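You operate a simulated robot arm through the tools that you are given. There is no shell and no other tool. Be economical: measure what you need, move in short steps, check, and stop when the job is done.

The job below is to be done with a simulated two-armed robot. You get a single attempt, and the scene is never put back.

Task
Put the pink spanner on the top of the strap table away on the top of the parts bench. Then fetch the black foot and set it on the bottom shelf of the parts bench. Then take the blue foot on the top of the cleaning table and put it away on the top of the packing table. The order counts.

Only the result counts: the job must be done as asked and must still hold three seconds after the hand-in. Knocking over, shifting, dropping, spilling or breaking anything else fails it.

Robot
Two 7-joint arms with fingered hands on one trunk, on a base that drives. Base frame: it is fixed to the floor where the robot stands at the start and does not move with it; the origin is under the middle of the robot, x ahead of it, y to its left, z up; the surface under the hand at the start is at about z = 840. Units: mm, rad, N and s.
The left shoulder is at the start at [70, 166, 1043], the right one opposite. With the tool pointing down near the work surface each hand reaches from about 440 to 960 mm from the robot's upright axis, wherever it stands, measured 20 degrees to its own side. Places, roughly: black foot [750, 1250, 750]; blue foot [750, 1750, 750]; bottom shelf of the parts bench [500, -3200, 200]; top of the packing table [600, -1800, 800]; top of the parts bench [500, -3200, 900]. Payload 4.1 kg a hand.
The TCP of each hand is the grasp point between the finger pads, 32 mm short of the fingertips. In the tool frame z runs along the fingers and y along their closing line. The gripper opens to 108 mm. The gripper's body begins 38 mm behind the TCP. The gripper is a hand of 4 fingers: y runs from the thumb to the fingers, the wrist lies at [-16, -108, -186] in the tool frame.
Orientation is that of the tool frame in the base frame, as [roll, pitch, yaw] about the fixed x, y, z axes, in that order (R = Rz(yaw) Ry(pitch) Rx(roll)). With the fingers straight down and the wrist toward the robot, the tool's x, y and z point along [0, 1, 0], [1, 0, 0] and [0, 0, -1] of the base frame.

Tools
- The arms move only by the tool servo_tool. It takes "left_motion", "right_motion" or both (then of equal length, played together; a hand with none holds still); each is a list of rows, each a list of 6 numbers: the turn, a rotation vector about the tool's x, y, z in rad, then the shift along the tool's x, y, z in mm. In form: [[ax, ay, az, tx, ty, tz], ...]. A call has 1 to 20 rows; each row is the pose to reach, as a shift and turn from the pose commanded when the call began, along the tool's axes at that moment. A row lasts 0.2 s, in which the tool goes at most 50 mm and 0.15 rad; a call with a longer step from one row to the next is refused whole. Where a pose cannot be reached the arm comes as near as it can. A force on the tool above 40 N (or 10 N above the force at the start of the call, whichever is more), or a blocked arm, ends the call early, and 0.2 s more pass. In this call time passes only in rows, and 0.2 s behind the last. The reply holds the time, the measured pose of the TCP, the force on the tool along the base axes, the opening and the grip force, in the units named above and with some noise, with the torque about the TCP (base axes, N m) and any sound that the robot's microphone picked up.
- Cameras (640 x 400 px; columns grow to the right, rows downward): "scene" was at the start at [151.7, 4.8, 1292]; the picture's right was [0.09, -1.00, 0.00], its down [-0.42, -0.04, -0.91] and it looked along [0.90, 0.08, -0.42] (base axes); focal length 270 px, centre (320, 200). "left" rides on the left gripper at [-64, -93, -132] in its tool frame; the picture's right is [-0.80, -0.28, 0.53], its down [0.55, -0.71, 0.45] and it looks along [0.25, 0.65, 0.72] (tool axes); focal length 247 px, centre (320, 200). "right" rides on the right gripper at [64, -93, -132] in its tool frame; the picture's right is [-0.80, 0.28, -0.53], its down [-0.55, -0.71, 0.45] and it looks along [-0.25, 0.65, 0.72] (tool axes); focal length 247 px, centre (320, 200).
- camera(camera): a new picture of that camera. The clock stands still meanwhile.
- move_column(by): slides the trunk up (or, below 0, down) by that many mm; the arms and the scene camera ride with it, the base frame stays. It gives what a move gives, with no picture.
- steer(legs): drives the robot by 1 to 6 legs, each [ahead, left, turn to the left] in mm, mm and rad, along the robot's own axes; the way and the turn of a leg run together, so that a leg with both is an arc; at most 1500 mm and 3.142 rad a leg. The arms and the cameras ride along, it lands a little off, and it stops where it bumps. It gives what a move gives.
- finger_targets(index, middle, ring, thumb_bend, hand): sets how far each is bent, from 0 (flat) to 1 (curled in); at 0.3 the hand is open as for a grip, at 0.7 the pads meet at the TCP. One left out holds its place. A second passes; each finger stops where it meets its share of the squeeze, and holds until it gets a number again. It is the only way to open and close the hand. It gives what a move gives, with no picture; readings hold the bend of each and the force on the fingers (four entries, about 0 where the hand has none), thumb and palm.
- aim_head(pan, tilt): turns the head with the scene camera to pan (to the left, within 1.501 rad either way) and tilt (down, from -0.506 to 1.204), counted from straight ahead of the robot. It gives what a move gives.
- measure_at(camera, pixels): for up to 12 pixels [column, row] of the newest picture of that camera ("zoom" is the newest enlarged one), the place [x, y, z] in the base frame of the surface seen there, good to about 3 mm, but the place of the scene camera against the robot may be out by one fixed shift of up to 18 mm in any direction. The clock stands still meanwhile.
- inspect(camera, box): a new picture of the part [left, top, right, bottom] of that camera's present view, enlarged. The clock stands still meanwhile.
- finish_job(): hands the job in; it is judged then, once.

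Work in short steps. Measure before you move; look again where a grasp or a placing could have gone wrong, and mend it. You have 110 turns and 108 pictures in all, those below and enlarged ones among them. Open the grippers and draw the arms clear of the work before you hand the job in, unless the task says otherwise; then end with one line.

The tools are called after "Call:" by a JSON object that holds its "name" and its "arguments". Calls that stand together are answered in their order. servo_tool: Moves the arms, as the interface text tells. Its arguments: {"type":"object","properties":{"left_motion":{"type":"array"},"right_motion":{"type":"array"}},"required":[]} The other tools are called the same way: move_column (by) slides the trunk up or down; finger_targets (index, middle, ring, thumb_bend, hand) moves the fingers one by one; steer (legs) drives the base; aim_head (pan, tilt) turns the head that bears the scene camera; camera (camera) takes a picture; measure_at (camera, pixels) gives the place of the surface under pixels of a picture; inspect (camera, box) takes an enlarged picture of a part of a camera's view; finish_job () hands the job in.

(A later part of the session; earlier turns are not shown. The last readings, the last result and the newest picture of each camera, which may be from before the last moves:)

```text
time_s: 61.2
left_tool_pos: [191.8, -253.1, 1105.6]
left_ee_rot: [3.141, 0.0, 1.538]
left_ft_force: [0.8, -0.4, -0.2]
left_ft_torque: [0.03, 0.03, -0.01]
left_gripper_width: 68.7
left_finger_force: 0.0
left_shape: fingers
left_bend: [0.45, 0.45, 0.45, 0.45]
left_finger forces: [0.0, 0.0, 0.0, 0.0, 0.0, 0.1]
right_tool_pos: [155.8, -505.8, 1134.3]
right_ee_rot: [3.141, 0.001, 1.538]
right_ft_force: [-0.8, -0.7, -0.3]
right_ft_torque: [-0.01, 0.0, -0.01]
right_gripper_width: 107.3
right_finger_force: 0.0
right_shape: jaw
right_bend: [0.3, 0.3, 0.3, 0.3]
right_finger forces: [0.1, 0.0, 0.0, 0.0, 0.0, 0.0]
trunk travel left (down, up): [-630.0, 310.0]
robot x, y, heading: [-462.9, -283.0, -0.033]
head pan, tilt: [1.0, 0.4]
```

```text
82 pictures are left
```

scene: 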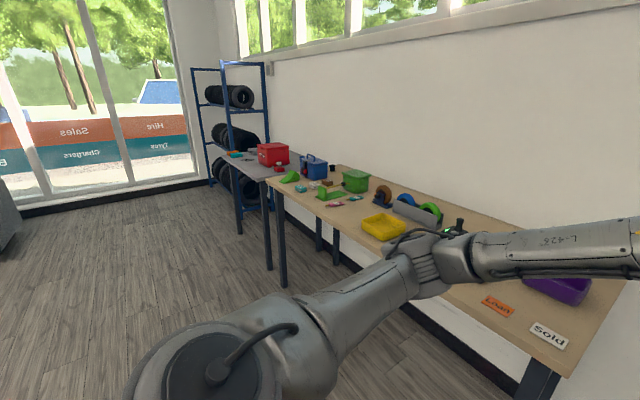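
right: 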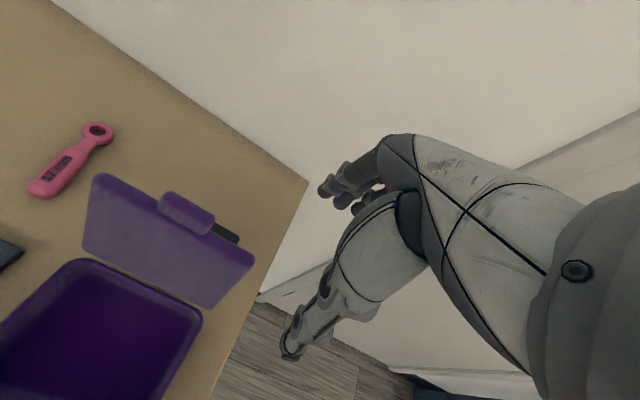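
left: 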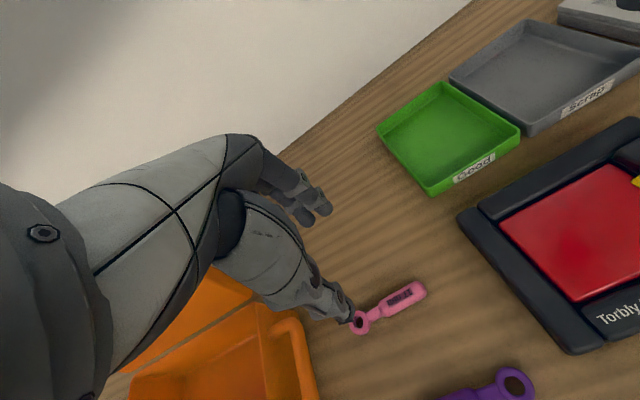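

The floor to the left is free; the grey cleaning table stands beyond the strap table. I drive left 1500 mm, straightening up, and look.

Call:
{"name": "steer", "arguments": {"legs": [[0, 0, 0.033], [-30, 1500, 0]]}}

Call:
{"name": "aim_head", "arguments": {"pan": 0.3, "tilt": 0.45}}

Call:
{"name": "camera", "arguments": {"camera": "scene"}}

```text
refused: leg 2 is longer than a leg can be; nothing moved
```

```text
time_s: 62.3
left_tool_pos: [192.8, -253.5, 1105.0]
left_ee_rot: [-3.141, 0.001, 1.539]
left_ft_force: [0.1, -0.1, -0.4]
left_ft_torque: [-0.04, -0.02, 0.0]
left_gripper_width: 68.9
left_finger_force: 0.0
left_shape: fingers
left_bend: [0.45, 0.45, 0.45, 0.45]
left_finger forces: [0.1, 0.0, 0.0, 0.0, 0.1, 0.0]
right_tool_pos: [156.0, -505.6, 1133.5]
right_ee_rot: [-3.141, 0.0, 1.538]
right_ft_force: [-0.2, -0.2, -0.3]
right_ft_torque: [0.0, 0.04, 0.02]
right_gripper_width: 107.9
right_finger_force: 0.1
right_shape: jaw
right_bend: [0.3, 0.3, 0.3, 0.3]
right_finger forces: [0.1, 0.0, 0.0, 0.0, 0.0, 0.0]
trunk travel left (down, up): [-630.0, 310.0]
robot x, y, heading: [-467.2, -285.9, -0.032]
head pan, tilt: [0.3, 0.45]
```

```text
81 pictures are left
```

scene: 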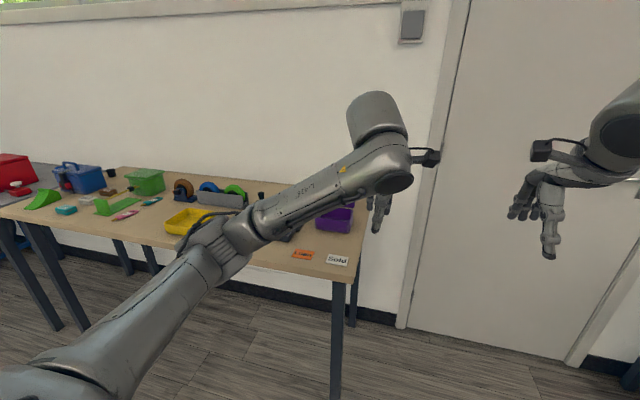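

The leg was a hair too long; I repeat it shorter.

Call:
{"name": "steer", "arguments": {"legs": [[0, 0, 0.033], [-30, 1490, 0]]}}

Call:
{"name": "camera", "arguments": {"camera": "scene"}}

```text
time_s: 69.9
left_tool_pos: [157.1, 1234.9, 1106.0]
left_ee_rot: [3.141, 0.002, 1.573]
left_ft_force: [-0.5, -0.5, -1.7]
left_ft_torque: [-0.01, 0.02, 0.01]
left_gripper_width: 68.7
left_finger_force: 0.1
left_shape: fingers
left_bend: [0.45, 0.45, 0.45, 0.45]
left_finger forces: [0.0, 0.0, 0.0, 0.0, 0.1, 0.0]
right_tool_pos: [130.0, 981.7, 1133.4]
right_ee_rot: [3.14, 0.0, 1.573]
right_ft_force: [-0.4, 0.0, 0.1]
right_ft_torque: [-0.01, 0.0, -0.02]
right_gripper_width: 107.8
right_finger_force: 0.1
right_shape: jaw
right_bend: [0.3, 0.3, 0.3, 0.3]
right_finger forces: [0.0, 0.1, 0.0, 0.0, 0.1, 0.0]
trunk travel left (down, up): [-630.0, 310.0]
robot x, y, heading: [-497.0, 1179.6, 0.003]
head pan, tilt: [0.3, 0.45]
```

```text
80 pictures are left
```

scene: 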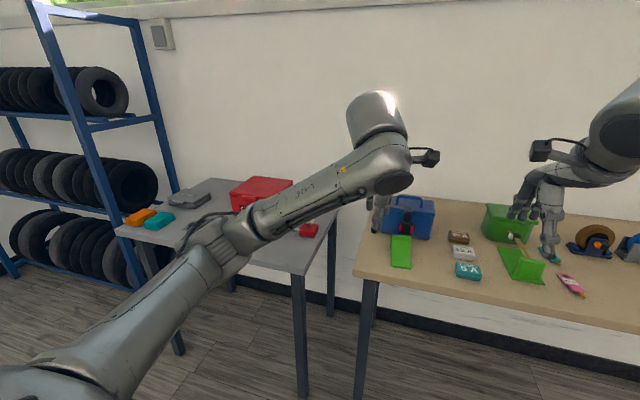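

The arm hides the area around (750,1250). I drive left 350 mm more and look again.

Call:
{"name": "steer", "arguments": {"legs": [[0, 400, 0]]}}

Call:
{"name": "aim_head", "arguments": {"pan": -0.1, "tilt": 0.5}}

Call:
{"name": "camera", "arguments": {"camera": "scene"}}

Call:
{"name": "camera", "arguments": {"camera": "left"}}

Call:
{"name": "camera", "arguments": {"camera": "right"}}

```text
time_s: 72.4
left_tool_pos: [158.9, 1629.8, 1104.4]
left_ee_rot: [-3.141, 0.001, 1.572]
left_ft_force: [0.5, 0.8, -0.5]
left_ft_torque: [-0.05, 0.0, -0.05]
left_gripper_width: 68.6
left_finger_force: 0.1
left_shape: fingers
left_bend: [0.45, 0.45, 0.45, 0.45]
left_finger forces: [0.1, 0.1, 0.1, 0.0, 0.0, 0.0]
right_tool_pos: [129.2, 1376.1, 1133.5]
right_ee_rot: [-3.141, 0.0, 1.573]
right_ft_force: [0.0, -0.1, -0.2]
right_ft_torque: [-0.05, 0.0, 0.0]
right_gripper_width: 107.6
right_finger_force: 0.0
right_shape: jaw
right_bend: [0.3, 0.3, 0.3, 0.3]
right_finger forces: [0.0, 0.1, 0.1, 0.0, 0.0, 0.0]
trunk travel left (down, up): [-630.0, 310.0]
robot x, y, heading: [-497.0, 1577.2, 0.002]
head pan, tilt: [0.3, 0.45]
```

```text
time_s: 73.3
left_tool_pos: [157.6, 1630.7, 1106.2]
left_ee_rot: [-3.14, 0.001, 1.572]
left_ft_force: [-0.1, 0.3, 0.4]
left_ft_torque: [0.01, 0.04, 0.0]
left_gripper_width: 68.7
left_finger_force: 0.0
left_shape: fingers
left_bend: [0.45, 0.45, 0.45, 0.45]
left_finger forces: [0.1, 0.0, 0.1, 0.0, 0.1, 0.1]
right_tool_pos: [129.4, 1376.6, 1134.6]
right_ee_rot: [-3.141, 0.0, 1.572]
right_ft_force: [-0.8, -0.6, 0.0]
right_ft_torque: [0.01, 0.0, 0.01]
right_gripper_width: 107.7
right_finger_force: 0.2
right_shape: jaw
right_bend: [0.3, 0.3, 0.3, 0.3]
right_finger forces: [0.0, 0.0, 0.1, 0.1, 0.0, 0.0]
trunk travel left (down, up): [-630.0, 310.0]
robot x, y, heading: [-493.8, 1579.2, 0.001]
head pan, tilt: [-0.099, 0.499]
```

```text
79 pictures are left
```

scene: 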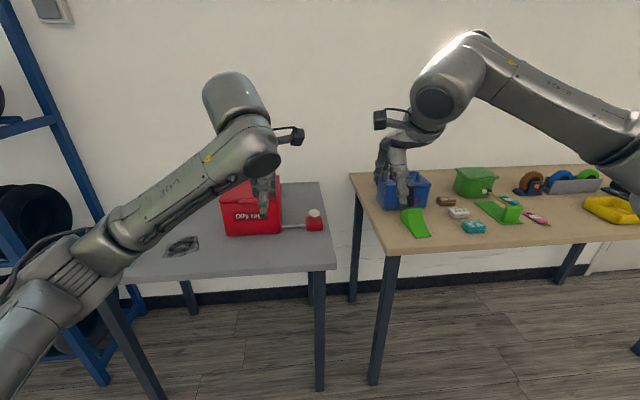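

```text
78 pictures are left
```

left: 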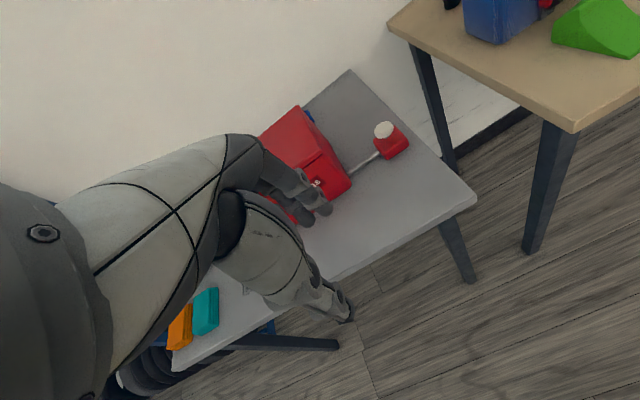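

```text
77 pictures are left
```

right: 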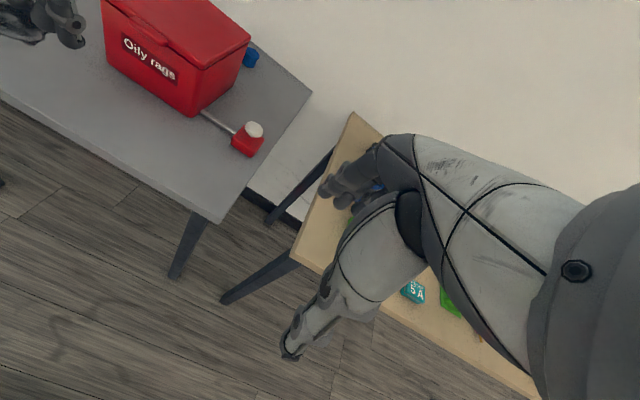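

A blue item shows behind the red "oily rags" box (right picture, 250,57), and a black one beside the blue box on the strap table (left picture, 450,3). I measure and turn the head for a closer look.

Call:
{"name": "measure_at", "arguments": {"camera": "right", "pixels": [[250, 57], [247, 50], [225, 45], [243, 130], [290, 90], [230, 60], [200, 100], [160, 160]]}}

Call:
{"name": "measure_at", "arguments": {"camera": "left", "pixels": [[450, 3], [440, 25], [310, 113], [353, 75], [490, 35]]}}

Call:
{"name": "inspect", "arguments": {"camera": "scene", "box": [220, 140, 460, 290]}}

```text
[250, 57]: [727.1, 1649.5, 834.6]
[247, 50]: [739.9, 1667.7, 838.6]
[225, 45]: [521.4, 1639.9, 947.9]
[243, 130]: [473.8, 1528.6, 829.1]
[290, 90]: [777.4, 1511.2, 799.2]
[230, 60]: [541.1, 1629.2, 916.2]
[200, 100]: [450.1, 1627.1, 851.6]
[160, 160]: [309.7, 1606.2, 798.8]
```

```text
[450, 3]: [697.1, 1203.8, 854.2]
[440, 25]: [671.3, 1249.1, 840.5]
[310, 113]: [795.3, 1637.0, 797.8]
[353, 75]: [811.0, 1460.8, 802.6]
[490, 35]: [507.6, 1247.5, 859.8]
```

```text
2.67 times, centred on (340, 215) of scene
```

zoom: 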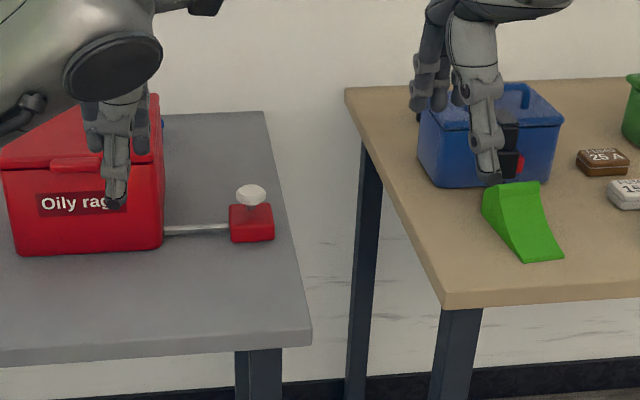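

The black foot stands on the strap table behind the blue box at about (700,1205); the blue foot behind the red box at about (735,1655). I turn the left hand (wrist to the left, out over the gap) and drive right 430, ahead 390.

Call:
{"name": "servo_tool", "arguments": {"left_motion": [[0, 0, 0.15, 0, 0, 0], [0, 0, 0.3, 0, 0, 0], [0, 0, 0.45, 0, 0, 0], [0, 0, 0.6, 0, 0, 0], [0, 0, 0.75, 0, 0, 0], [0, 0, 0.9, 0, 0, 0], [0, 0, 1.05, 0, 0, 0], [0, 0, 1.2, 0, 0, 0], [0, 0, 1.35, 0, 0, 0], [0, 0, 1.45, 0, 0, 0]]}}

Call:
{"name": "steer", "arguments": {"legs": [[0, -430, 0], [390, 0, 0]]}}

Call:
{"name": "aim_head", "arguments": {"pan": 0.1, "tilt": 0.55}}

Call:
{"name": "camera", "arguments": {"camera": "scene"}}

Call:
{"name": "camera", "arguments": {"camera": "left"}}

```text
time_s: 75.5
left_tool_pos: [157.2, 1630.4, 1104.3]
left_ee_rot: [3.142, 0.001, 0.121]
left_ft_force: [-0.1, -0.5, 0.0]
left_ft_torque: [-0.02, 0.04, -0.01]
left_gripper_width: 68.8
left_finger_force: 0.1
left_shape: fingers
left_bend: [0.45, 0.45, 0.45, 0.45]
left_finger forces: [0.1, 0.0, 0.0, 0.1, 0.0, 0.1]
right_tool_pos: [130.2, 1376.4, 1134.3]
right_ee_rot: [-3.141, 0.001, 1.573]
right_ft_force: [-0.1, 0.6, -1.1]
right_ft_torque: [-0.01, -0.01, -0.01]
right_gripper_width: 107.5
right_finger_force: 0.1
right_shape: jaw
right_bend: [0.3, 0.3, 0.3, 0.3]
right_finger forces: [0.1, 0.0, 0.0, 0.0, 0.0, 0.1]
trunk travel left (down, up): [-630.0, 310.0]
robot x, y, heading: [-495.4, 1577.4, 0.003]
head pan, tilt: [-0.099, 0.499]
```

```text
time_s: 80.2
left_tool_pos: [549.6, 1195.7, 1105.8]
left_ee_rot: [-3.141, 0.0, 0.117]
left_ft_force: [0.6, 0.3, 0.9]
left_ft_torque: [0.0, -0.02, 0.0]
left_gripper_width: 68.7
left_finger_force: 0.0
left_shape: fingers
left_bend: [0.45, 0.45, 0.45, 0.45]
left_finger forces: [0.0, 0.0, 0.0, 0.0, 0.1, 0.1]
right_tool_pos: [519.9, 941.8, 1132.3]
right_ee_rot: [3.14, 0.001, 1.566]
right_ft_force: [0.4, 0.2, -0.2]
right_ft_torque: [-0.01, 0.02, -0.02]
right_gripper_width: 107.8
right_finger_force: 0.2
right_shape: jaw
right_bend: [0.3, 0.3, 0.3, 0.3]
right_finger forces: [0.0, 0.0, 0.1, 0.0, 0.1, 0.0]
trunk travel left (down, up): [-630.0, 310.0]
robot x, y, heading: [-102.8, 1146.5, -0.006]
head pan, tilt: [-0.099, 0.499]
```

```text
time_s: 80.9
left_tool_pos: [548.5, 1195.5, 1106.0]
left_ee_rot: [3.141, -0.001, 0.117]
left_ft_force: [0.0, 0.0, -0.3]
left_ft_torque: [0.01, -0.03, 0.02]
left_gripper_width: 68.5
left_finger_force: 0.0
left_shape: fingers
left_bend: [0.45, 0.45, 0.45, 0.45]
left_finger forces: [0.0, 0.0, 0.0, 0.0, 0.1, 0.1]
right_tool_pos: [519.6, 943.3, 1134.5]
right_ee_rot: [-3.141, 0.0, 1.566]
right_ft_force: [-0.1, -0.3, 0.6]
right_ft_torque: [0.02, 0.03, 0.0]
right_gripper_width: 107.6
right_finger_force: 0.0
right_shape: jaw
right_bend: [0.3, 0.3, 0.3, 0.3]
right_finger forces: [0.0, 0.0, 0.0, 0.0, 0.0, 0.0]
trunk travel left (down, up): [-630.0, 310.0]
robot x, y, heading: [-104.0, 1148.2, -0.008]
head pan, tilt: [0.099, 0.55]
```

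```text
75 pictures are left
```

scene: 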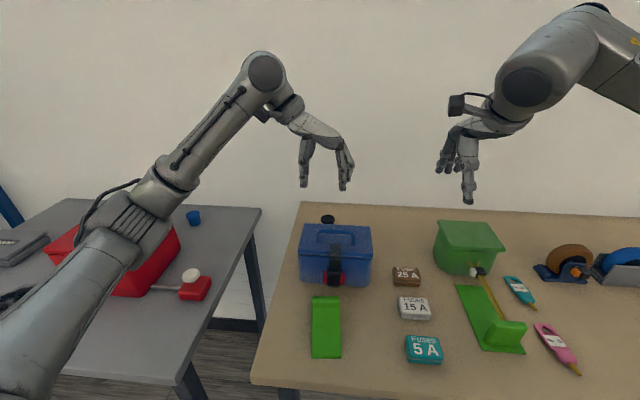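

```text
74 pictures are left
```

left: 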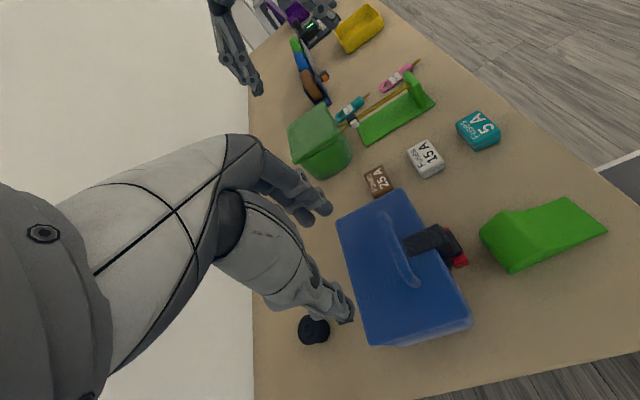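

The black foot shows at (328,219) in the scene and (314,330) in the left picture, behind the blue toolbox. I measure it and the box.

Call:
{"name": "inspect", "arguments": {"camera": "left", "box": [260, 280, 420, 380]}}

Call:
{"name": "measure_at", "arguments": {"camera": "left", "pixels": [[314, 322], [314, 330], [314, 337], [302, 330], [327, 332], [355, 290], [370, 335], [400, 250], [420, 330], [300, 350], [314, 318]]}}

Call:
{"name": "inspect", "arguments": {"camera": "scene", "box": [290, 200, 370, 250]}}

Call:
{"name": "measure_at", "arguments": {"camera": "scene", "pixels": [[193, 213], [193, 219], [193, 225], [188, 219], [199, 219], [327, 218], [334, 220], [328, 223]]}}

```text
4.00 times, centred on (340, 330) of left
```

zoom: 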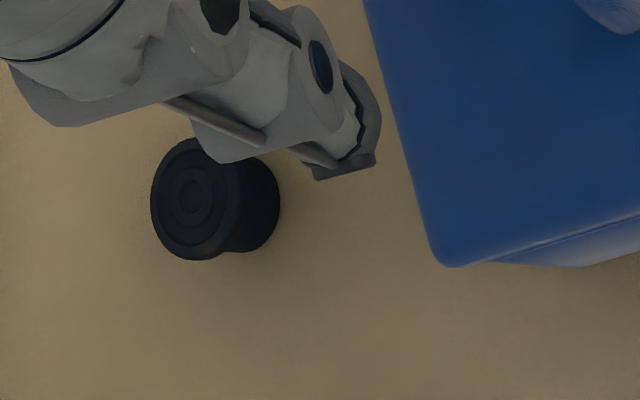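

```text
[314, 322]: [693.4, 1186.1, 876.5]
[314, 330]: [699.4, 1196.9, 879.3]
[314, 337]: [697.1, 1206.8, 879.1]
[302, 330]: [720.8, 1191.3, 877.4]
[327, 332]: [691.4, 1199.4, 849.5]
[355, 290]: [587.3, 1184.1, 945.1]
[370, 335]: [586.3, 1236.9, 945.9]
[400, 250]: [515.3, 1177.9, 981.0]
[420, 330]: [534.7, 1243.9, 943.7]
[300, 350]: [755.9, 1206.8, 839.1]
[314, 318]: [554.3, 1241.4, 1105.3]
```

```text
8.00 times, centred on (330, 225) of scene
```

zoom: 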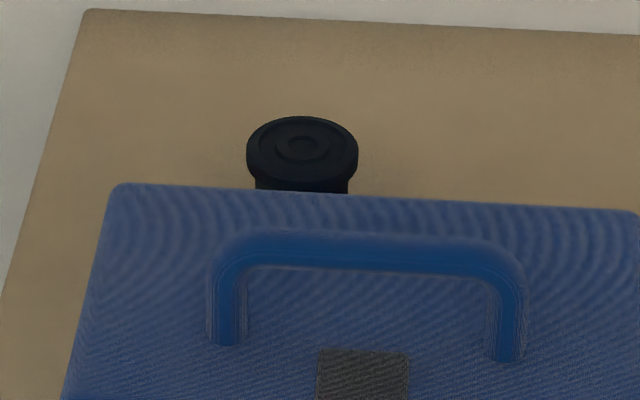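

```text
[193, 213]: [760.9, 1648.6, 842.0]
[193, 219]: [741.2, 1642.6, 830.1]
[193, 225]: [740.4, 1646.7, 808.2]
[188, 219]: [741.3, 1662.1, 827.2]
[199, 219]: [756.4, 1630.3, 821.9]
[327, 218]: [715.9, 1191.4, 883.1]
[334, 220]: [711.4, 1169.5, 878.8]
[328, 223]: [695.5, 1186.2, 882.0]
```

The foot is a ~42 mm disc-topped plug, top z≈879, centre near (705,1196). I drive 80 ahead, open the hand, and shift the hand forward over it at height.

Call:
{"name": "steer", "arguments": {"legs": [[80, 0, 0]]}}

Call:
{"name": "finger_targets", "arguments": {"hand": "left", "index": 0.35, "middle": 0.35, "ring": 0.35, "thumb_bend": 0.35}}

Call:
{"name": "servo_tool", "arguments": {"left_motion": [[0, 0, 0.03, 38, 5, 0], [0, 0, 0.06, 76, 10, 0], [0, 0, 0.1, 76, 10, 40], [0, 0, 0.1, 76, 10, 80]]}}

Call:
{"name": "camera", "arguments": {"camera": "left"}}

```text
time_s: 82.0
left_tool_pos: [630.1, 1196.0, 1105.4]
left_ee_rot: [-3.14, 0.003, 0.116]
left_ft_force: [0.6, 0.2, -0.9]
left_ft_torque: [0.0, 0.06, -0.02]
left_gripper_width: 68.5
left_finger_force: 0.0
left_shape: fingers
left_bend: [0.45, 0.45, 0.45, 0.45]
left_finger forces: [0.0, 0.0, 0.1, 0.0, 0.1, 0.0]
right_tool_pos: [601.6, 942.2, 1133.9]
right_ee_rot: [-3.14, 0.0, 1.567]
right_ft_force: [0.3, -0.7, -0.2]
right_ft_torque: [-0.02, 0.04, -0.02]
right_gripper_width: 107.6
right_finger_force: 0.1
right_shape: jaw
right_bend: [0.3, 0.3, 0.3, 0.3]
right_finger forces: [0.0, 0.0, 0.0, 0.0, 0.1, 0.1]
trunk travel left (down, up): [-630.0, 310.0]
robot x, y, heading: [-27.0, 1143.6, -0.007]
head pan, tilt: [0.099, 0.55]
```

```text
time_s: 83.0
left_tool_pos: [628.7, 1195.7, 1104.9]
left_ee_rot: [3.142, 0.0, 0.119]
left_ft_force: [0.0, -0.3, -0.3]
left_ft_torque: [-0.02, -0.03, -0.04]
left_gripper_width: 95.3
left_finger_force: 0.0
left_shape: fingers
left_bend: [0.35, 0.35, 0.35, 0.35]
left_finger forces: [0.0, 0.0, 0.0, 0.0, 0.0, 0.0]
right_tool_pos: [601.2, 941.9, 1135.2]
right_ee_rot: [3.141, -0.001, 1.568]
right_ft_force: [-0.5, 0.9, -0.1]
right_ft_torque: [0.02, 0.01, -0.03]
right_gripper_width: 107.7
right_finger_force: 0.0
right_shape: jaw
right_bend: [0.3, 0.3, 0.3, 0.3]
right_finger forces: [0.0, 0.0, 0.1, 0.1, 0.0, 0.0]
trunk travel left (down, up): [-630.0, 310.0]
robot x, y, heading: [-22.5, 1145.4, -0.007]
head pan, tilt: [0.099, 0.55]
```

```text
time_s: 84.0
left_tool_pos: [708.5, 1197.0, 1024.4]
left_ee_rot: [3.141, -0.001, 0.016]
left_ft_force: [0.1, -0.3, -0.5]
left_ft_torque: [-0.06, 0.0, 0.0]
left_gripper_width: 95.2
left_finger_force: 0.1
left_shape: fingers
left_bend: [0.35, 0.35, 0.35, 0.35]
left_finger forces: [0.0, 0.0, 0.0, 0.1, 0.0, 0.0]
right_tool_pos: [601.0, 942.1, 1134.0]
right_ee_rot: [-3.14, 0.0, 1.568]
right_ft_force: [1.0, -0.1, 0.1]
right_ft_torque: [-0.02, 0.01, -0.01]
right_gripper_width: 107.7
right_finger_force: 0.2
right_shape: jaw
right_bend: [0.3, 0.3, 0.3, 0.3]
right_finger forces: [0.1, 0.0, 0.0, 0.0, 0.0, 0.0]
trunk travel left (down, up): [-630.0, 310.0]
robot x, y, heading: [-23.9, 1144.1, -0.004]
head pan, tilt: [0.099, 0.55]
```

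```text
71 pictures are left
```

left: 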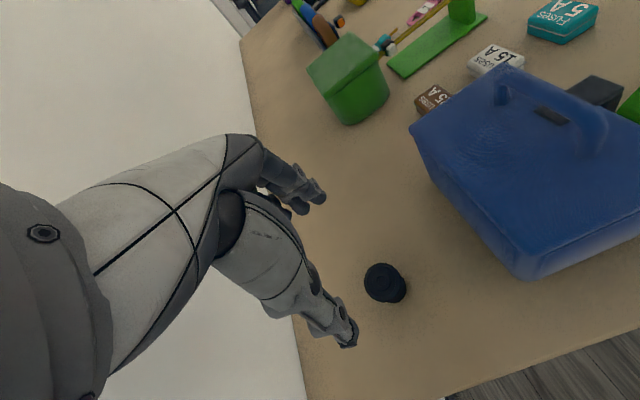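

Call:
{"name": "inspect", "arguments": {"camera": "left", "box": [340, 250, 420, 310]}}

Call:
{"name": "measure_at", "arguments": {"camera": "left", "pixels": [[366, 281], [380, 266], [383, 283], [398, 285], [380, 297], [372, 271], [392, 272], [420, 160], [480, 240], [420, 200]]}}

```text
6.67 times, centred on (380, 280) of left
```

zoom: 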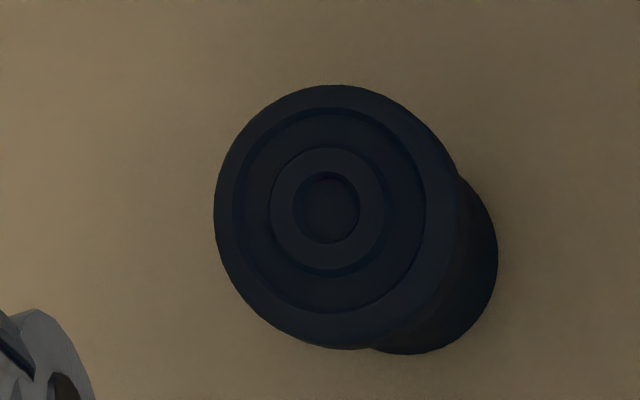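

```text
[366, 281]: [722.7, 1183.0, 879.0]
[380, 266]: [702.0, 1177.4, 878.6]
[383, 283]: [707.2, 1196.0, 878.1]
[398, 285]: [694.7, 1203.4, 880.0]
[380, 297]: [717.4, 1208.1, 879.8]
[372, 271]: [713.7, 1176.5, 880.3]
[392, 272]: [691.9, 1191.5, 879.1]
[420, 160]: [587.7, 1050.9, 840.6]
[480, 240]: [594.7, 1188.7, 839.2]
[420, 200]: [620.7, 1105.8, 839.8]
```

The foot's centre is (709,1194), under the TCP within 3 mm. I descend to TCP z≈877.

Call:
{"name": "servo_tool", "arguments": {"left_motion": [[0, 0, 0, 0, 3, 40], [0, 0, 0, 0, 3, 80], [0, 0, 0, 0, 3, 115], [0, 0, 0, 0, 3, 138], [0, 0, 0, 0, 3, 146]]}}

Call:
{"name": "camera", "arguments": {"camera": "left"}}

Call:
{"name": "inspect", "arguments": {"camera": "scene", "box": [180, 60, 480, 260]}}

```text
time_s: 85.2
left_tool_pos: [707.0, 1193.2, 878.0]
left_ee_rot: [-3.141, 0.0, 0.017]
left_ft_force: [-0.1, 0.7, -0.2]
left_ft_torque: [0.02, -0.01, 0.0]
left_gripper_width: 95.5
left_finger_force: 0.1
left_shape: fingers
left_bend: [0.35, 0.35, 0.35, 0.35]
left_finger forces: [0.0, 0.1, 0.0, 0.0, 0.0, 0.1]
right_tool_pos: [598.6, 943.0, 1135.1]
right_ee_rot: [-3.141, 0.001, 1.568]
right_ft_force: [0.2, -0.3, -1.2]
right_ft_torque: [-0.03, -0.02, 0.02]
right_gripper_width: 107.8
right_finger_force: 0.0
right_shape: jaw
right_bend: [0.3, 0.3, 0.3, 0.3]
right_finger forces: [0.1, 0.0, 0.0, 0.0, 0.0, 0.1]
trunk travel left (down, up): [-630.0, 310.0]
robot x, y, heading: [-22.9, 1146.3, -0.003]
head pan, tilt: [0.099, 0.55]
```

```text
69 pictures are left
```

left: 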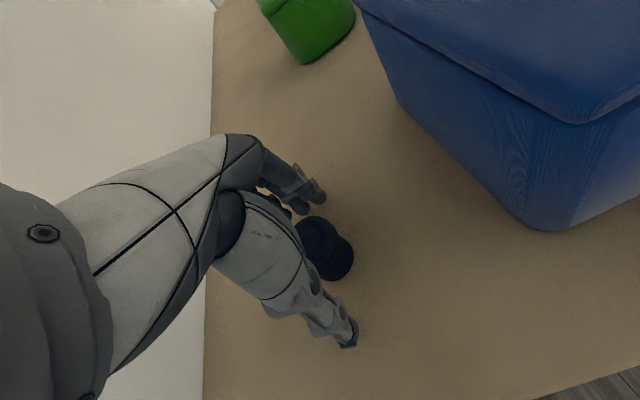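

```text
2.00 times, centred on (330, 160) of scene
```

zoom: 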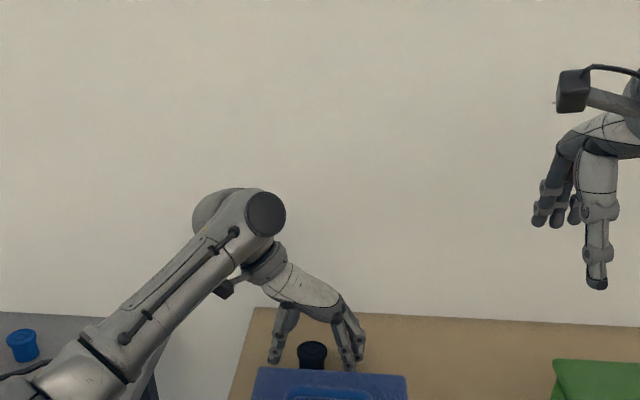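

The foot is between thumb and fingers. I close the hand.

Call:
{"name": "finger_targets", "arguments": {"hand": "left", "index": 0.7, "middle": 0.7, "ring": 0.7, "thumb_bend": 0.7}}

Call:
{"name": "camera", "arguments": {"camera": "left"}}

```text
time_s: 86.2
left_tool_pos: [705.9, 1192.6, 878.7]
left_ee_rot: [3.14, 0.001, 0.016]
left_ft_force: [-0.2, 0.0, -0.5]
left_ft_torque: [0.01, -0.02, -0.03]
left_gripper_width: 30.5
left_finger_force: 11.8
left_shape: fingers
left_bend: [0.63, 0.63, 0.7, 0.59]
left_finger forces: [4.8, 6.9, 0.0, 0.0, 11.4, 0.0]
right_tool_pos: [600.3, 941.7, 1133.6]
right_ee_rot: [3.141, 0.0, 1.566]
right_ft_force: [-0.3, -0.1, 0.7]
right_ft_torque: [-0.05, 0.01, -0.03]
right_gripper_width: 107.7
right_finger_force: 0.0
right_shape: jaw
right_bend: [0.3, 0.3, 0.3, 0.3]
right_finger forces: [0.1, 0.1, 0.0, 0.0, 0.1, 0.0]
trunk travel left (down, up): [-630.0, 310.0]
robot x, y, heading: [-23.5, 1142.9, -0.002]
head pan, tilt: [0.099, 0.55]
```

```text
67 pictures are left
```

left: 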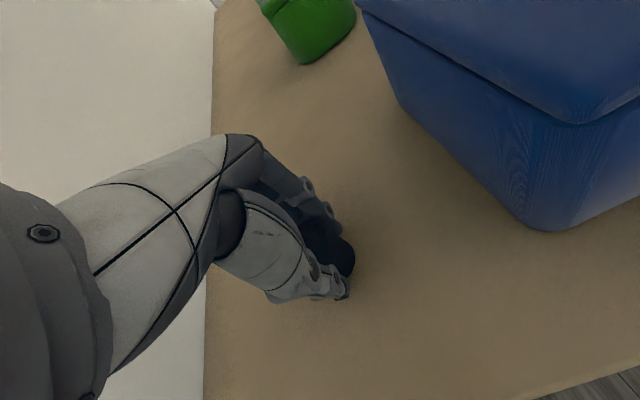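

Index, middle and thumb hold it. I tighten a little and lift 40 mm, then check.

Call:
{"name": "finger_targets", "arguments": {"hand": "left", "index": 0.85, "middle": 0.85, "thumb_bend": 0.85}}

Call:
{"name": "servo_tool", "arguments": {"left_motion": [[0, 0, 0, 0, 0, -10], [0, 0, 0, 0, 0, -25], [0, 0, 0, 0, 0, -40]]}}

Call:
{"name": "camera", "arguments": {"camera": "left"}}

```text
time_s: 87.2
left_tool_pos: [704.7, 1192.9, 879.3]
left_ee_rot: [-3.14, 0.0, 0.017]
left_ft_force: [0.1, 0.6, -0.1]
left_ft_torque: [-0.02, -0.04, 0.02]
left_gripper_width: 29.8
left_finger_force: 16.6
left_shape: fingers
left_bend: [0.65, 0.64, 0.7, 0.58]
left_finger forces: [9.0, 9.0, 0.0, 0.0, 17.3, 0.0]
right_tool_pos: [600.8, 942.7, 1132.9]
right_ee_rot: [3.141, 0.0, 1.568]
right_ft_force: [-0.4, -0.2, -0.2]
right_ft_torque: [0.01, -0.01, 0.0]
right_gripper_width: 107.7
right_finger_force: 0.1
right_shape: jaw
right_bend: [0.3, 0.3, 0.3, 0.3]
right_finger forces: [0.0, 0.0, 0.1, 0.1, 0.1, 0.1]
trunk travel left (down, up): [-630.0, 310.0]
robot x, y, heading: [-23.8, 1144.6, -0.005]
head pan, tilt: [0.099, 0.55]
```

```text
time_s: 88.0
left_tool_pos: [705.6, 1192.2, 917.3]
left_ee_rot: [3.141, -0.001, 0.018]
left_ft_force: [-0.3, 0.7, -0.5]
left_ft_torque: [-0.04, -0.01, -0.01]
left_gripper_width: 29.5
left_finger_force: 17.4
left_shape: fingers
left_bend: [0.65, 0.64, 0.7, 0.58]
left_finger forces: [9.0, 8.9, 0.0, 0.0, 17.2, 0.0]
right_tool_pos: [599.0, 943.3, 1133.9]
right_ee_rot: [-3.141, 0.0, 1.567]
right_ft_force: [0.5, -0.6, -0.4]
right_ft_torque: [-0.01, 0.01, -0.03]
right_gripper_width: 107.9
right_finger_force: 0.0
right_shape: jaw
right_bend: [0.3, 0.3, 0.3, 0.3]
right_finger forces: [0.0, 0.0, 0.0, 0.0, 0.0, 0.1]
trunk travel left (down, up): [-630.0, 310.0]
robot x, y, heading: [-26.3, 1144.2, -0.007]
head pan, tilt: [0.099, 0.55]
```

```text
66 pictures are left
```

left: 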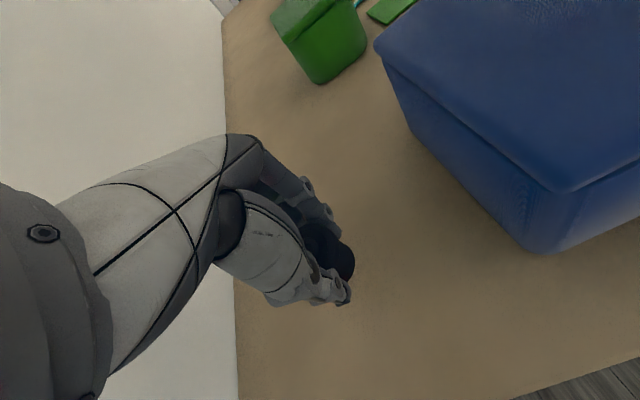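

Held and lifted. I raise it 190 mm more above the toolbox handle, back off 480 mm and drive right.

Call:
{"name": "servo_tool", "arguments": {"left_motion": [[0, 0, 0, 0, 0, -45], [0, 0, 0, 0, 0, -90], [0, 0, 0, 0, 0, -135], [0, 0, 0, 0, 0, -180], [0, 0, 0, 0, 0, -190]]}}

Call:
{"name": "steer", "arguments": {"legs": [[-490, 0, 0.005], [0, -1490, 0], [0, -1450, 0]]}}

```text
time_s: 89.2
left_tool_pos: [705.4, 1192.0, 1109.4]
left_ee_rot: [3.14, 0.0, 0.018]
left_ft_force: [0.4, -0.3, -0.3]
left_ft_torque: [-0.03, -0.01, 0.0]
left_gripper_width: 29.7
left_finger_force: 16.9
left_shape: fingers
left_bend: [0.65, 0.64, 0.7, 0.58]
left_finger forces: [8.8, 8.9, 0.0, 0.0, 17.3, 0.0]
right_tool_pos: [600.6, 941.8, 1133.6]
right_ee_rot: [-3.141, -0.001, 1.568]
right_ft_force: [0.4, 0.4, -0.4]
right_ft_torque: [0.0, -0.02, 0.06]
right_gripper_width: 107.8
right_finger_force: 0.1
right_shape: jaw
right_bend: [0.3, 0.3, 0.3, 0.3]
right_finger forces: [0.0, 0.1, 0.0, 0.0, 0.0, 0.0]
trunk travel left (down, up): [-630.0, 310.0]
robot x, y, heading: [-26.6, 1144.2, -0.0]
head pan, tilt: [0.099, 0.55]
```

```text
time_s: 105.7
left_tool_pos: [152.4, -1732.5, 1108.7]
left_ee_rot: [3.141, 0.001, -0.005]
left_ft_force: [0.3, -0.1, 0.3]
left_ft_torque: [0.01, -0.01, -0.01]
left_gripper_width: 29.7
left_finger_force: 17.1
left_shape: fingers
left_bend: [0.65, 0.64, 0.7, 0.58]
left_finger forces: [8.9, 9.2, 0.1, 0.0, 17.3, 0.0]
right_tool_pos: [40.9, -1979.5, 1133.2]
right_ee_rot: [-3.14, 0.001, 1.544]
right_ft_force: [0.3, 0.5, -0.5]
right_ft_torque: [-0.02, -0.01, -0.03]
right_gripper_width: 107.7
right_finger_force: 0.1
right_shape: jaw
right_bend: [0.3, 0.3, 0.3, 0.3]
right_finger forces: [0.0, 0.1, 0.0, 0.0, 0.1, 0.0]
trunk travel left (down, up): [-630.0, 310.0]
robot x, y, heading: [-579.7, -1763.7, -0.026]
head pan, tilt: [0.099, 0.55]
```

I straighten and drive right another 1430 mm to the middle of the parts bench, then look down at the shelf.

Call:
{"name": "steer", "arguments": {"legs": [[0, 0, 0.026], [40, -1430, 0]]}}

Call:
{"name": "move_column", "arguments": {"by": -350}}

Call:
{"name": "aim_head", "arguments": {"pan": 0.0, "tilt": 0.55}}

Call:
{"name": "camera", "arguments": {"camera": "scene"}}

```text
time_s: 113.2
left_tool_pos: [191.4, -3140.9, 1108.2]
left_ee_rot: [-3.141, -0.002, 0.023]
left_ft_force: [0.2, -0.1, 0.0]
left_ft_torque: [0.02, 0.02, 0.0]
left_gripper_width: 29.8
left_finger_force: 17.9
left_shape: fingers
left_bend: [0.65, 0.64, 0.7, 0.58]
left_finger forces: [8.9, 9.0, 0.0, 0.1, 17.3, 0.1]
right_tool_pos: [87.5, -3392.0, 1133.9]
right_ee_rot: [3.141, 0.0, 1.574]
right_ft_force: [0.1, 0.7, -0.3]
right_ft_torque: [-0.01, -0.01, 0.02]
right_gripper_width: 107.6
right_finger_force: 0.0
right_shape: jaw
right_bend: [0.3, 0.3, 0.3, 0.3]
right_finger forces: [0.0, 0.1, 0.0, 0.0, 0.0, 0.1]
trunk travel left (down, up): [-630.0, 310.0]
robot x, y, heading: [-538.1, -3191.3, -0.002]
head pan, tilt: [0.099, 0.55]
```

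```text
time_s: 115.8
left_tool_pos: [186.1, -3141.9, 815.7]
left_ee_rot: [3.131, -0.014, 0.014]
left_ft_force: [-22.6, 1.0, 12.9]
left_ft_torque: [-0.48, -1.87, -0.59]
left_gripper_width: 29.8
left_finger_force: 31.6
left_shape: fingers
left_bend: [0.71, 0.64, 0.7, 0.58]
left_finger forces: [8.8, 9.0, 16.8, 0.0, 17.3, 10.9]
right_tool_pos: [84.0, -3390.2, 836.2]
right_ee_rot: [3.136, 0.001, 1.574]
right_ft_force: [-0.1, -0.2, -0.7]
right_ft_torque: [0.01, -0.03, 0.0]
right_gripper_width: 107.4
right_finger_force: 0.0
right_shape: jaw
right_bend: [0.3, 0.3, 0.3, 0.3]
right_finger forces: [0.1, 0.0, 0.1, 0.0, 0.0, 0.0]
trunk travel left (down, up): [-328.0, 612.0]
robot x, y, heading: [-540.4, -3192.9, -0.003]
head pan, tilt: [0.099, 0.55]
stopped: the force on the tool passed its limit at 50 N (the readings are from after the stop); the commanded pose is now the measured one
```

```text
time_s: 116.5
left_tool_pos: [185.8, -3142.5, 815.1]
left_ee_rot: [3.133, -0.011, 0.016]
left_ft_force: [-32.1, 1.9, 17.1]
left_ft_torque: [-0.57, -2.57, -0.8]
left_gripper_width: 29.8
left_finger_force: 36.6
left_shape: fingers
left_bend: [0.71, 0.64, 0.7, 0.58]
left_finger forces: [8.7, 9.0, 22.9, 0.0, 17.2, 14.9]
right_tool_pos: [82.6, -3392.1, 836.6]
right_ee_rot: [3.137, 0.0, 1.573]
right_ft_force: [0.6, 0.3, -0.1]
right_ft_torque: [0.0, 0.01, 0.0]
right_gripper_width: 107.7
right_finger_force: 0.2
right_shape: jaw
right_bend: [0.3, 0.3, 0.3, 0.3]
right_finger forces: [0.0, 0.0, 0.0, 0.0, 0.0, 0.0]
trunk travel left (down, up): [-328.0, 612.0]
robot x, y, heading: [-539.7, -3194.0, 0.003]
head pan, tilt: [0.0, 0.55]
```

```text
65 pictures are left
```

scene: 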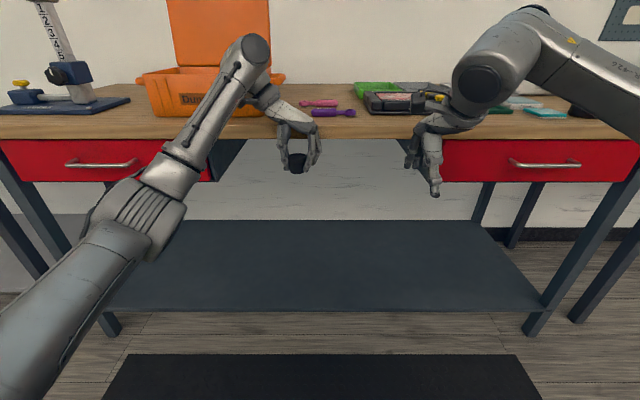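

Lowering brought the hand against the bench edge (−32 N along x). I back straight off 120 mm to free it and check the grasp.

Call:
{"name": "steer", "arguments": {"legs": [[-120, 0, 0]]}}

Call:
{"name": "camera", "arguments": {"camera": "left"}}

Call:
{"name": "camera", "arguments": {"camera": "scene"}}

```text
time_s: 117.7
left_tool_pos: [70.7, -3142.6, 811.4]
left_ee_rot: [3.136, -0.007, 0.019]
left_ft_force: [-0.8, -0.4, -0.2]
left_ft_torque: [0.01, -0.02, 0.03]
left_gripper_width: 29.8
left_finger_force: 17.6
left_shape: fingers
left_bend: [0.71, 0.64, 0.7, 0.58]
left_finger forces: [8.9, 9.0, 0.0, 0.1, 17.2, 0.1]
right_tool_pos: [-32.1, -3392.5, 832.6]
right_ee_rot: [3.142, 0.001, 1.574]
right_ft_force: [-0.1, 0.0, 0.4]
right_ft_torque: [-0.01, -0.05, -0.01]
right_gripper_width: 107.7
right_finger_force: 0.0
right_shape: jaw
right_bend: [0.3, 0.3, 0.3, 0.3]
right_finger forces: [0.0, 0.0, 0.0, 0.0, 0.1, 0.0]
trunk travel left (down, up): [-328.0, 612.0]
robot x, y, heading: [-656.8, -3193.1, 0.004]
head pan, tilt: [0.0, 0.55]
```

```text
64 pictures are left
```

left: 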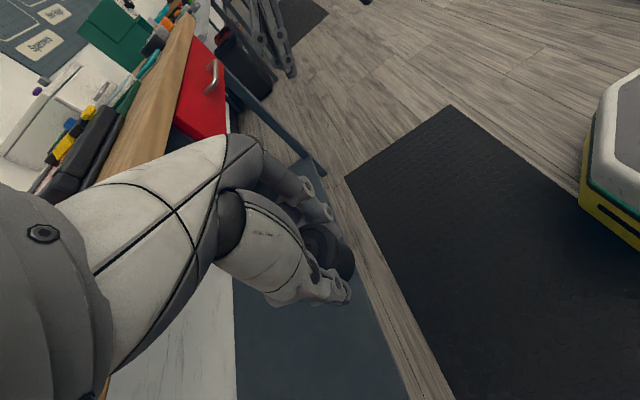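

```text
63 pictures are left
```

scene: 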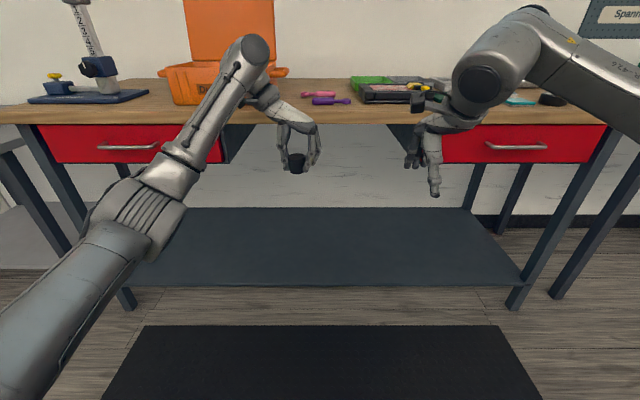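

The foot is still held and nothing shifted. I lower the trunk another 300 mm, measure the shelf.

Call:
{"name": "measure_at", "arguments": {"camera": "scene", "pixels": [[330, 288], [330, 250], [330, 215], [500, 280], [150, 275], [330, 120], [225, 155], [415, 150], [318, 93]]}}

Call:
{"name": "move_column", "arguments": {"by": -300}}

Call:
{"name": "camera", "arguments": {"camera": "scene"}}

```text
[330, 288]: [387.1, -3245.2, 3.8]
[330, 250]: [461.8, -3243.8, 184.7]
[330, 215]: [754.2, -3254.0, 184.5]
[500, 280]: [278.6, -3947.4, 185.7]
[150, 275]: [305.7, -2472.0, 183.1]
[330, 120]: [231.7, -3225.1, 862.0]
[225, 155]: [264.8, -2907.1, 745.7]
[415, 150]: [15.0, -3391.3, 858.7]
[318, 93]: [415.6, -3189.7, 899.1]
```

```text
time_s: 120.7
left_tool_pos: [72.2, -3143.4, 511.0]
left_ee_rot: [3.138, -0.006, 0.018]
left_ft_force: [-0.6, -0.4, -0.5]
left_ft_torque: [0.03, 0.02, 0.01]
left_gripper_width: 29.8
left_finger_force: 17.6
left_shape: fingers
left_bend: [0.71, 0.64, 0.7, 0.58]
left_finger forces: [8.7, 9.1, 0.0, 0.0, 17.2, 0.1]
right_tool_pos: [-30.5, -3391.8, 531.7]
right_ee_rot: [3.141, 0.001, 1.571]
right_ft_force: [0.2, 0.2, -0.1]
right_ft_torque: [-0.01, 0.01, -0.01]
right_gripper_width: 107.6
right_finger_force: 0.1
right_shape: jaw
right_bend: [0.3, 0.3, 0.3, 0.3]
right_finger forces: [0.2, 0.0, 0.0, 0.0, 0.1, 0.0]
trunk travel left (down, up): [-28.0, 912.0]
robot x, y, heading: [-658.3, -3195.0, 0.005]
head pan, tilt: [0.0, 0.55]
```

```text
62 pictures are left
```

scene: 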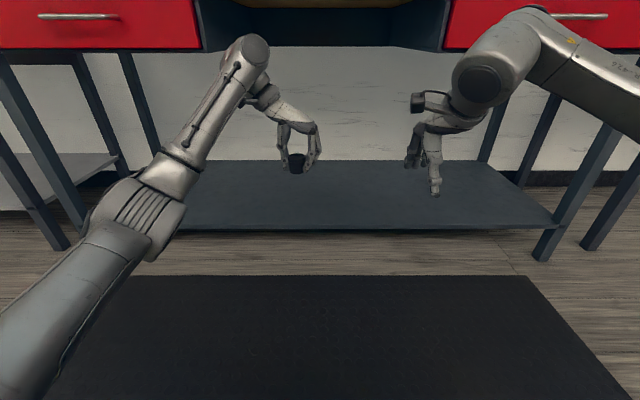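

The shelf is z≈180, front edge x≈280. Both hands must pass under the drawers, so I lower the left hand 210 mm and the right hand 180 mm with 120 mm pull-back.

Call:
{"name": "servo_tool", "arguments": {"left_motion": [[0, 0, 0, 0, 0, 45], [0, 0, 0, 0, 0, 90], [0, 0, 0, 0, 0, 135], [0, 0, 0, 0, 0, 175], [0, 0, 0, 0, 0, 210]], "right_motion": [[0, 0, 0, 0, -24, 36], [0, 0, 0, 0, -48, 72], [0, 0, 0, 0, -72, 108], [0, 0, 0, 0, -96, 144], [0, 0, 0, 0, -120, 180]]}}

Call:
{"name": "camera", "arguments": {"camera": "scene"}}

Call:
{"name": "camera", "arguments": {"camera": "left"}}

```text
time_s: 121.9
left_tool_pos: [74.4, -3143.8, 302.2]
left_ee_rot: [3.136, -0.007, 0.018]
left_ft_force: [-0.5, -0.1, 0.4]
left_ft_torque: [0.0, 0.01, 0.01]
left_gripper_width: 29.8
left_finger_force: 17.7
left_shape: fingers
left_bend: [0.71, 0.64, 0.7, 0.58]
left_finger forces: [8.8, 9.2, 0.0, 0.1, 17.1, 0.0]
right_tool_pos: [-152.6, -3393.5, 350.2]
right_ee_rot: [3.139, 0.0, 1.574]
right_ft_force: [-0.1, 0.3, 0.6]
right_ft_torque: [-0.01, -0.01, 0.02]
right_gripper_width: 107.7
right_finger_force: 0.0
right_shape: jaw
right_bend: [0.3, 0.3, 0.3, 0.3]
right_finger forces: [0.1, 0.0, 0.0, 0.1, 0.0, 0.0]
trunk travel left (down, up): [-28.0, 912.0]
robot x, y, heading: [-655.8, -3190.5, 0.002]
head pan, tilt: [0.0, 0.55]
```

```text
61 pictures are left
```

scene: 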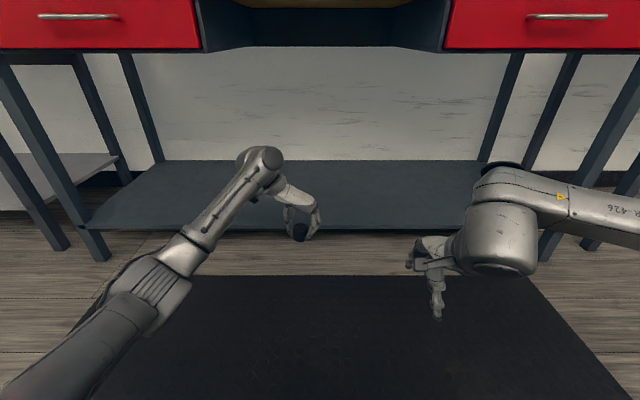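

```text
60 pictures are left
```

left: 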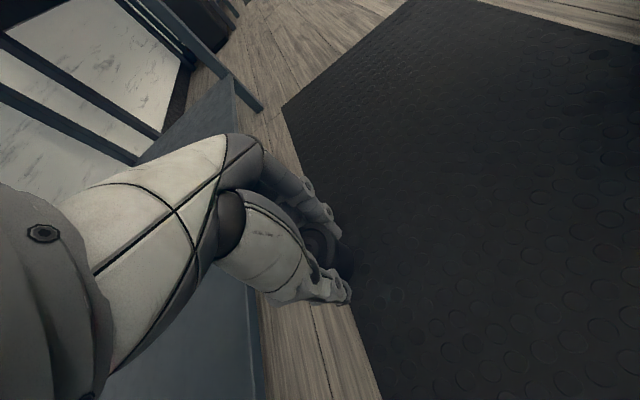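

Both hands are now well below the drawers. I drive ahead 340 mm to bring the foot over the shelf.

Call:
{"name": "steer", "arguments": {"legs": [[340, 0, 0]]}}

Call:
{"name": "camera", "arguments": {"camera": "left"}}

Call:
{"name": "camera", "arguments": {"camera": "scene"}}

```text
time_s: 124.1
left_tool_pos: [408.9, -3144.3, 302.1]
left_ee_rot: [3.136, -0.005, 0.017]
left_ft_force: [0.5, 0.0, -0.8]
left_ft_torque: [0.0, 0.02, 0.0]
left_gripper_width: 29.8
left_finger_force: 17.4
left_shape: fingers
left_bend: [0.71, 0.64, 0.7, 0.58]
left_finger forces: [8.7, 9.1, 0.0, 0.0, 17.1, 0.0]
right_tool_pos: [182.7, -3395.2, 350.3]
right_ee_rot: [3.141, 0.002, 1.571]
right_ft_force: [1.0, 0.2, 0.4]
right_ft_torque: [0.02, 0.04, -0.03]
right_gripper_width: 107.4
right_finger_force: 0.2
right_shape: jaw
right_bend: [0.3, 0.3, 0.3, 0.3]
right_finger forces: [0.1, 0.1, 0.0, 0.0, 0.1, 0.0]
trunk travel left (down, up): [-28.0, 912.0]
robot x, y, heading: [-320.0, -3192.8, 0.003]
head pan, tilt: [0.0, 0.55]
```

```text
59 pictures are left
```

left: 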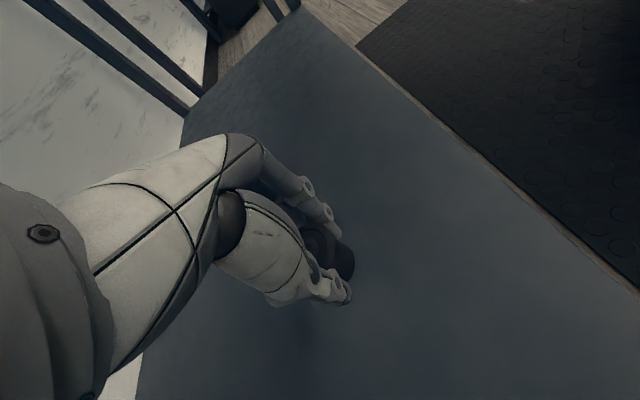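

```text
58 pictures are left
```

scene: 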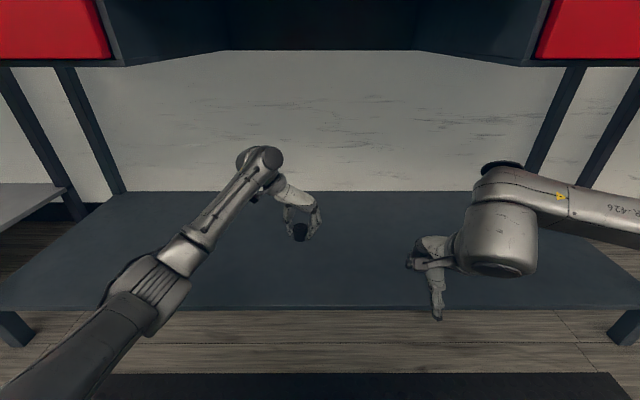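

The foot is over the shelf, ~130 mm inside its edge. I lower 72 mm, then creep to contact.

Call:
{"name": "servo_tool", "arguments": {"left_motion": [[0, 0, 0, 0, 0, 25], [0, 0, 0, 0, 0, 50], [0, 0, 0, 0, 0, 72]]}}

Call:
{"name": "camera", "arguments": {"camera": "left"}}

Call:
{"name": "measure_at", "arguments": {"camera": "left", "pixels": [[380, 260], [345, 262], [400, 300]]}}

Call:
{"name": "inspect", "arguments": {"camera": "scene", "box": [60, 140, 380, 340]}}

```text
time_s: 124.9
left_tool_pos: [407.4, -3144.3, 228.4]
left_ee_rot: [3.137, -0.005, 0.014]
left_ft_force: [-0.8, -0.6, -0.1]
left_ft_torque: [0.01, 0.01, 0.01]
left_gripper_width: 29.5
left_finger_force: 17.1
left_shape: fingers
left_bend: [0.71, 0.64, 0.7, 0.58]
left_finger forces: [8.8, 9.2, 0.0, 0.0, 17.1, 0.0]
right_tool_pos: [182.7, -3393.7, 350.1]
right_ee_rot: [-3.141, 0.0, 1.572]
right_ft_force: [-0.2, -0.3, 0.7]
right_ft_torque: [0.01, 0.04, 0.02]
right_gripper_width: 107.6
right_finger_force: 0.0
right_shape: jaw
right_bend: [0.3, 0.3, 0.3, 0.3]
right_finger forces: [0.1, 0.1, 0.1, 0.1, 0.0, 0.1]
trunk travel left (down, up): [-28.0, 912.0]
robot x, y, heading: [-319.2, -3192.5, -0.004]
head pan, tilt: [0.0, 0.55]
```

```text
57 pictures are left
```

left: 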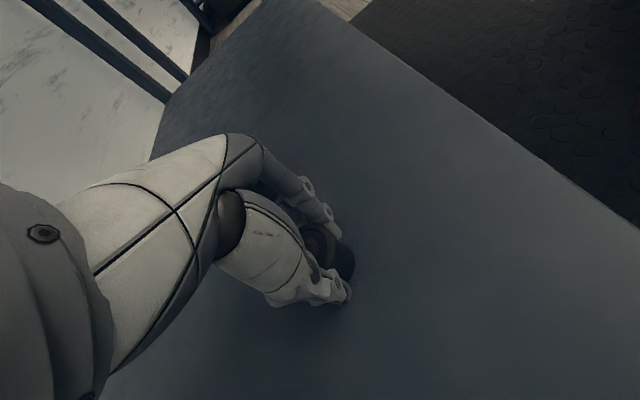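

```text
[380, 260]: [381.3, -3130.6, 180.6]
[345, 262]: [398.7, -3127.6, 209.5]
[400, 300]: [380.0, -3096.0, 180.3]
```

```text
2.00 times, centred on (220, 240) of scene
```

zoom: 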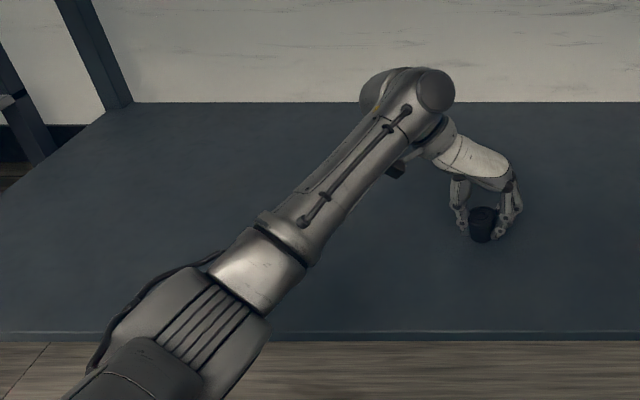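

Shelf is at z≈180 and about 9 mm remain. I creep down.

Call:
{"name": "servo_tool", "arguments": {"left_motion": [[0, 0, 0, 0, 0, 3], [0, 0, 0, 0, 0, 5], [0, 0, 0, 0, 0, 7], [0, 0, 0, 0, 0, 8.5]]}}

```text
time_s: 125.9
left_tool_pos: [408.5, -3145.7, 221.8]
left_ee_rot: [3.137, -0.006, 0.016]
left_ft_force: [-0.2, 0.5, -1.0]
left_ft_torque: [0.0, 0.0, 0.01]
left_gripper_width: 30.0
left_finger_force: 18.0
left_shape: fingers
left_bend: [0.71, 0.64, 0.7, 0.58]
left_finger forces: [8.8, 9.2, 0.0, 0.0, 17.2, 0.1]
right_tool_pos: [182.8, -3393.6, 351.7]
right_ee_rot: [-3.141, 0.001, 1.572]
right_ft_force: [0.0, 0.7, -0.7]
right_ft_torque: [-0.02, 0.02, 0.0]
right_gripper_width: 107.8
right_finger_force: 0.0
right_shape: jaw
right_bend: [0.3, 0.3, 0.3, 0.3]
right_finger forces: [0.1, 0.0, 0.1, 0.0, 0.1, 0.0]
trunk travel left (down, up): [-28.0, 912.0]
robot x, y, heading: [-320.0, -3194.9, 0.004]
head pan, tilt: [0.0, 0.55]
```

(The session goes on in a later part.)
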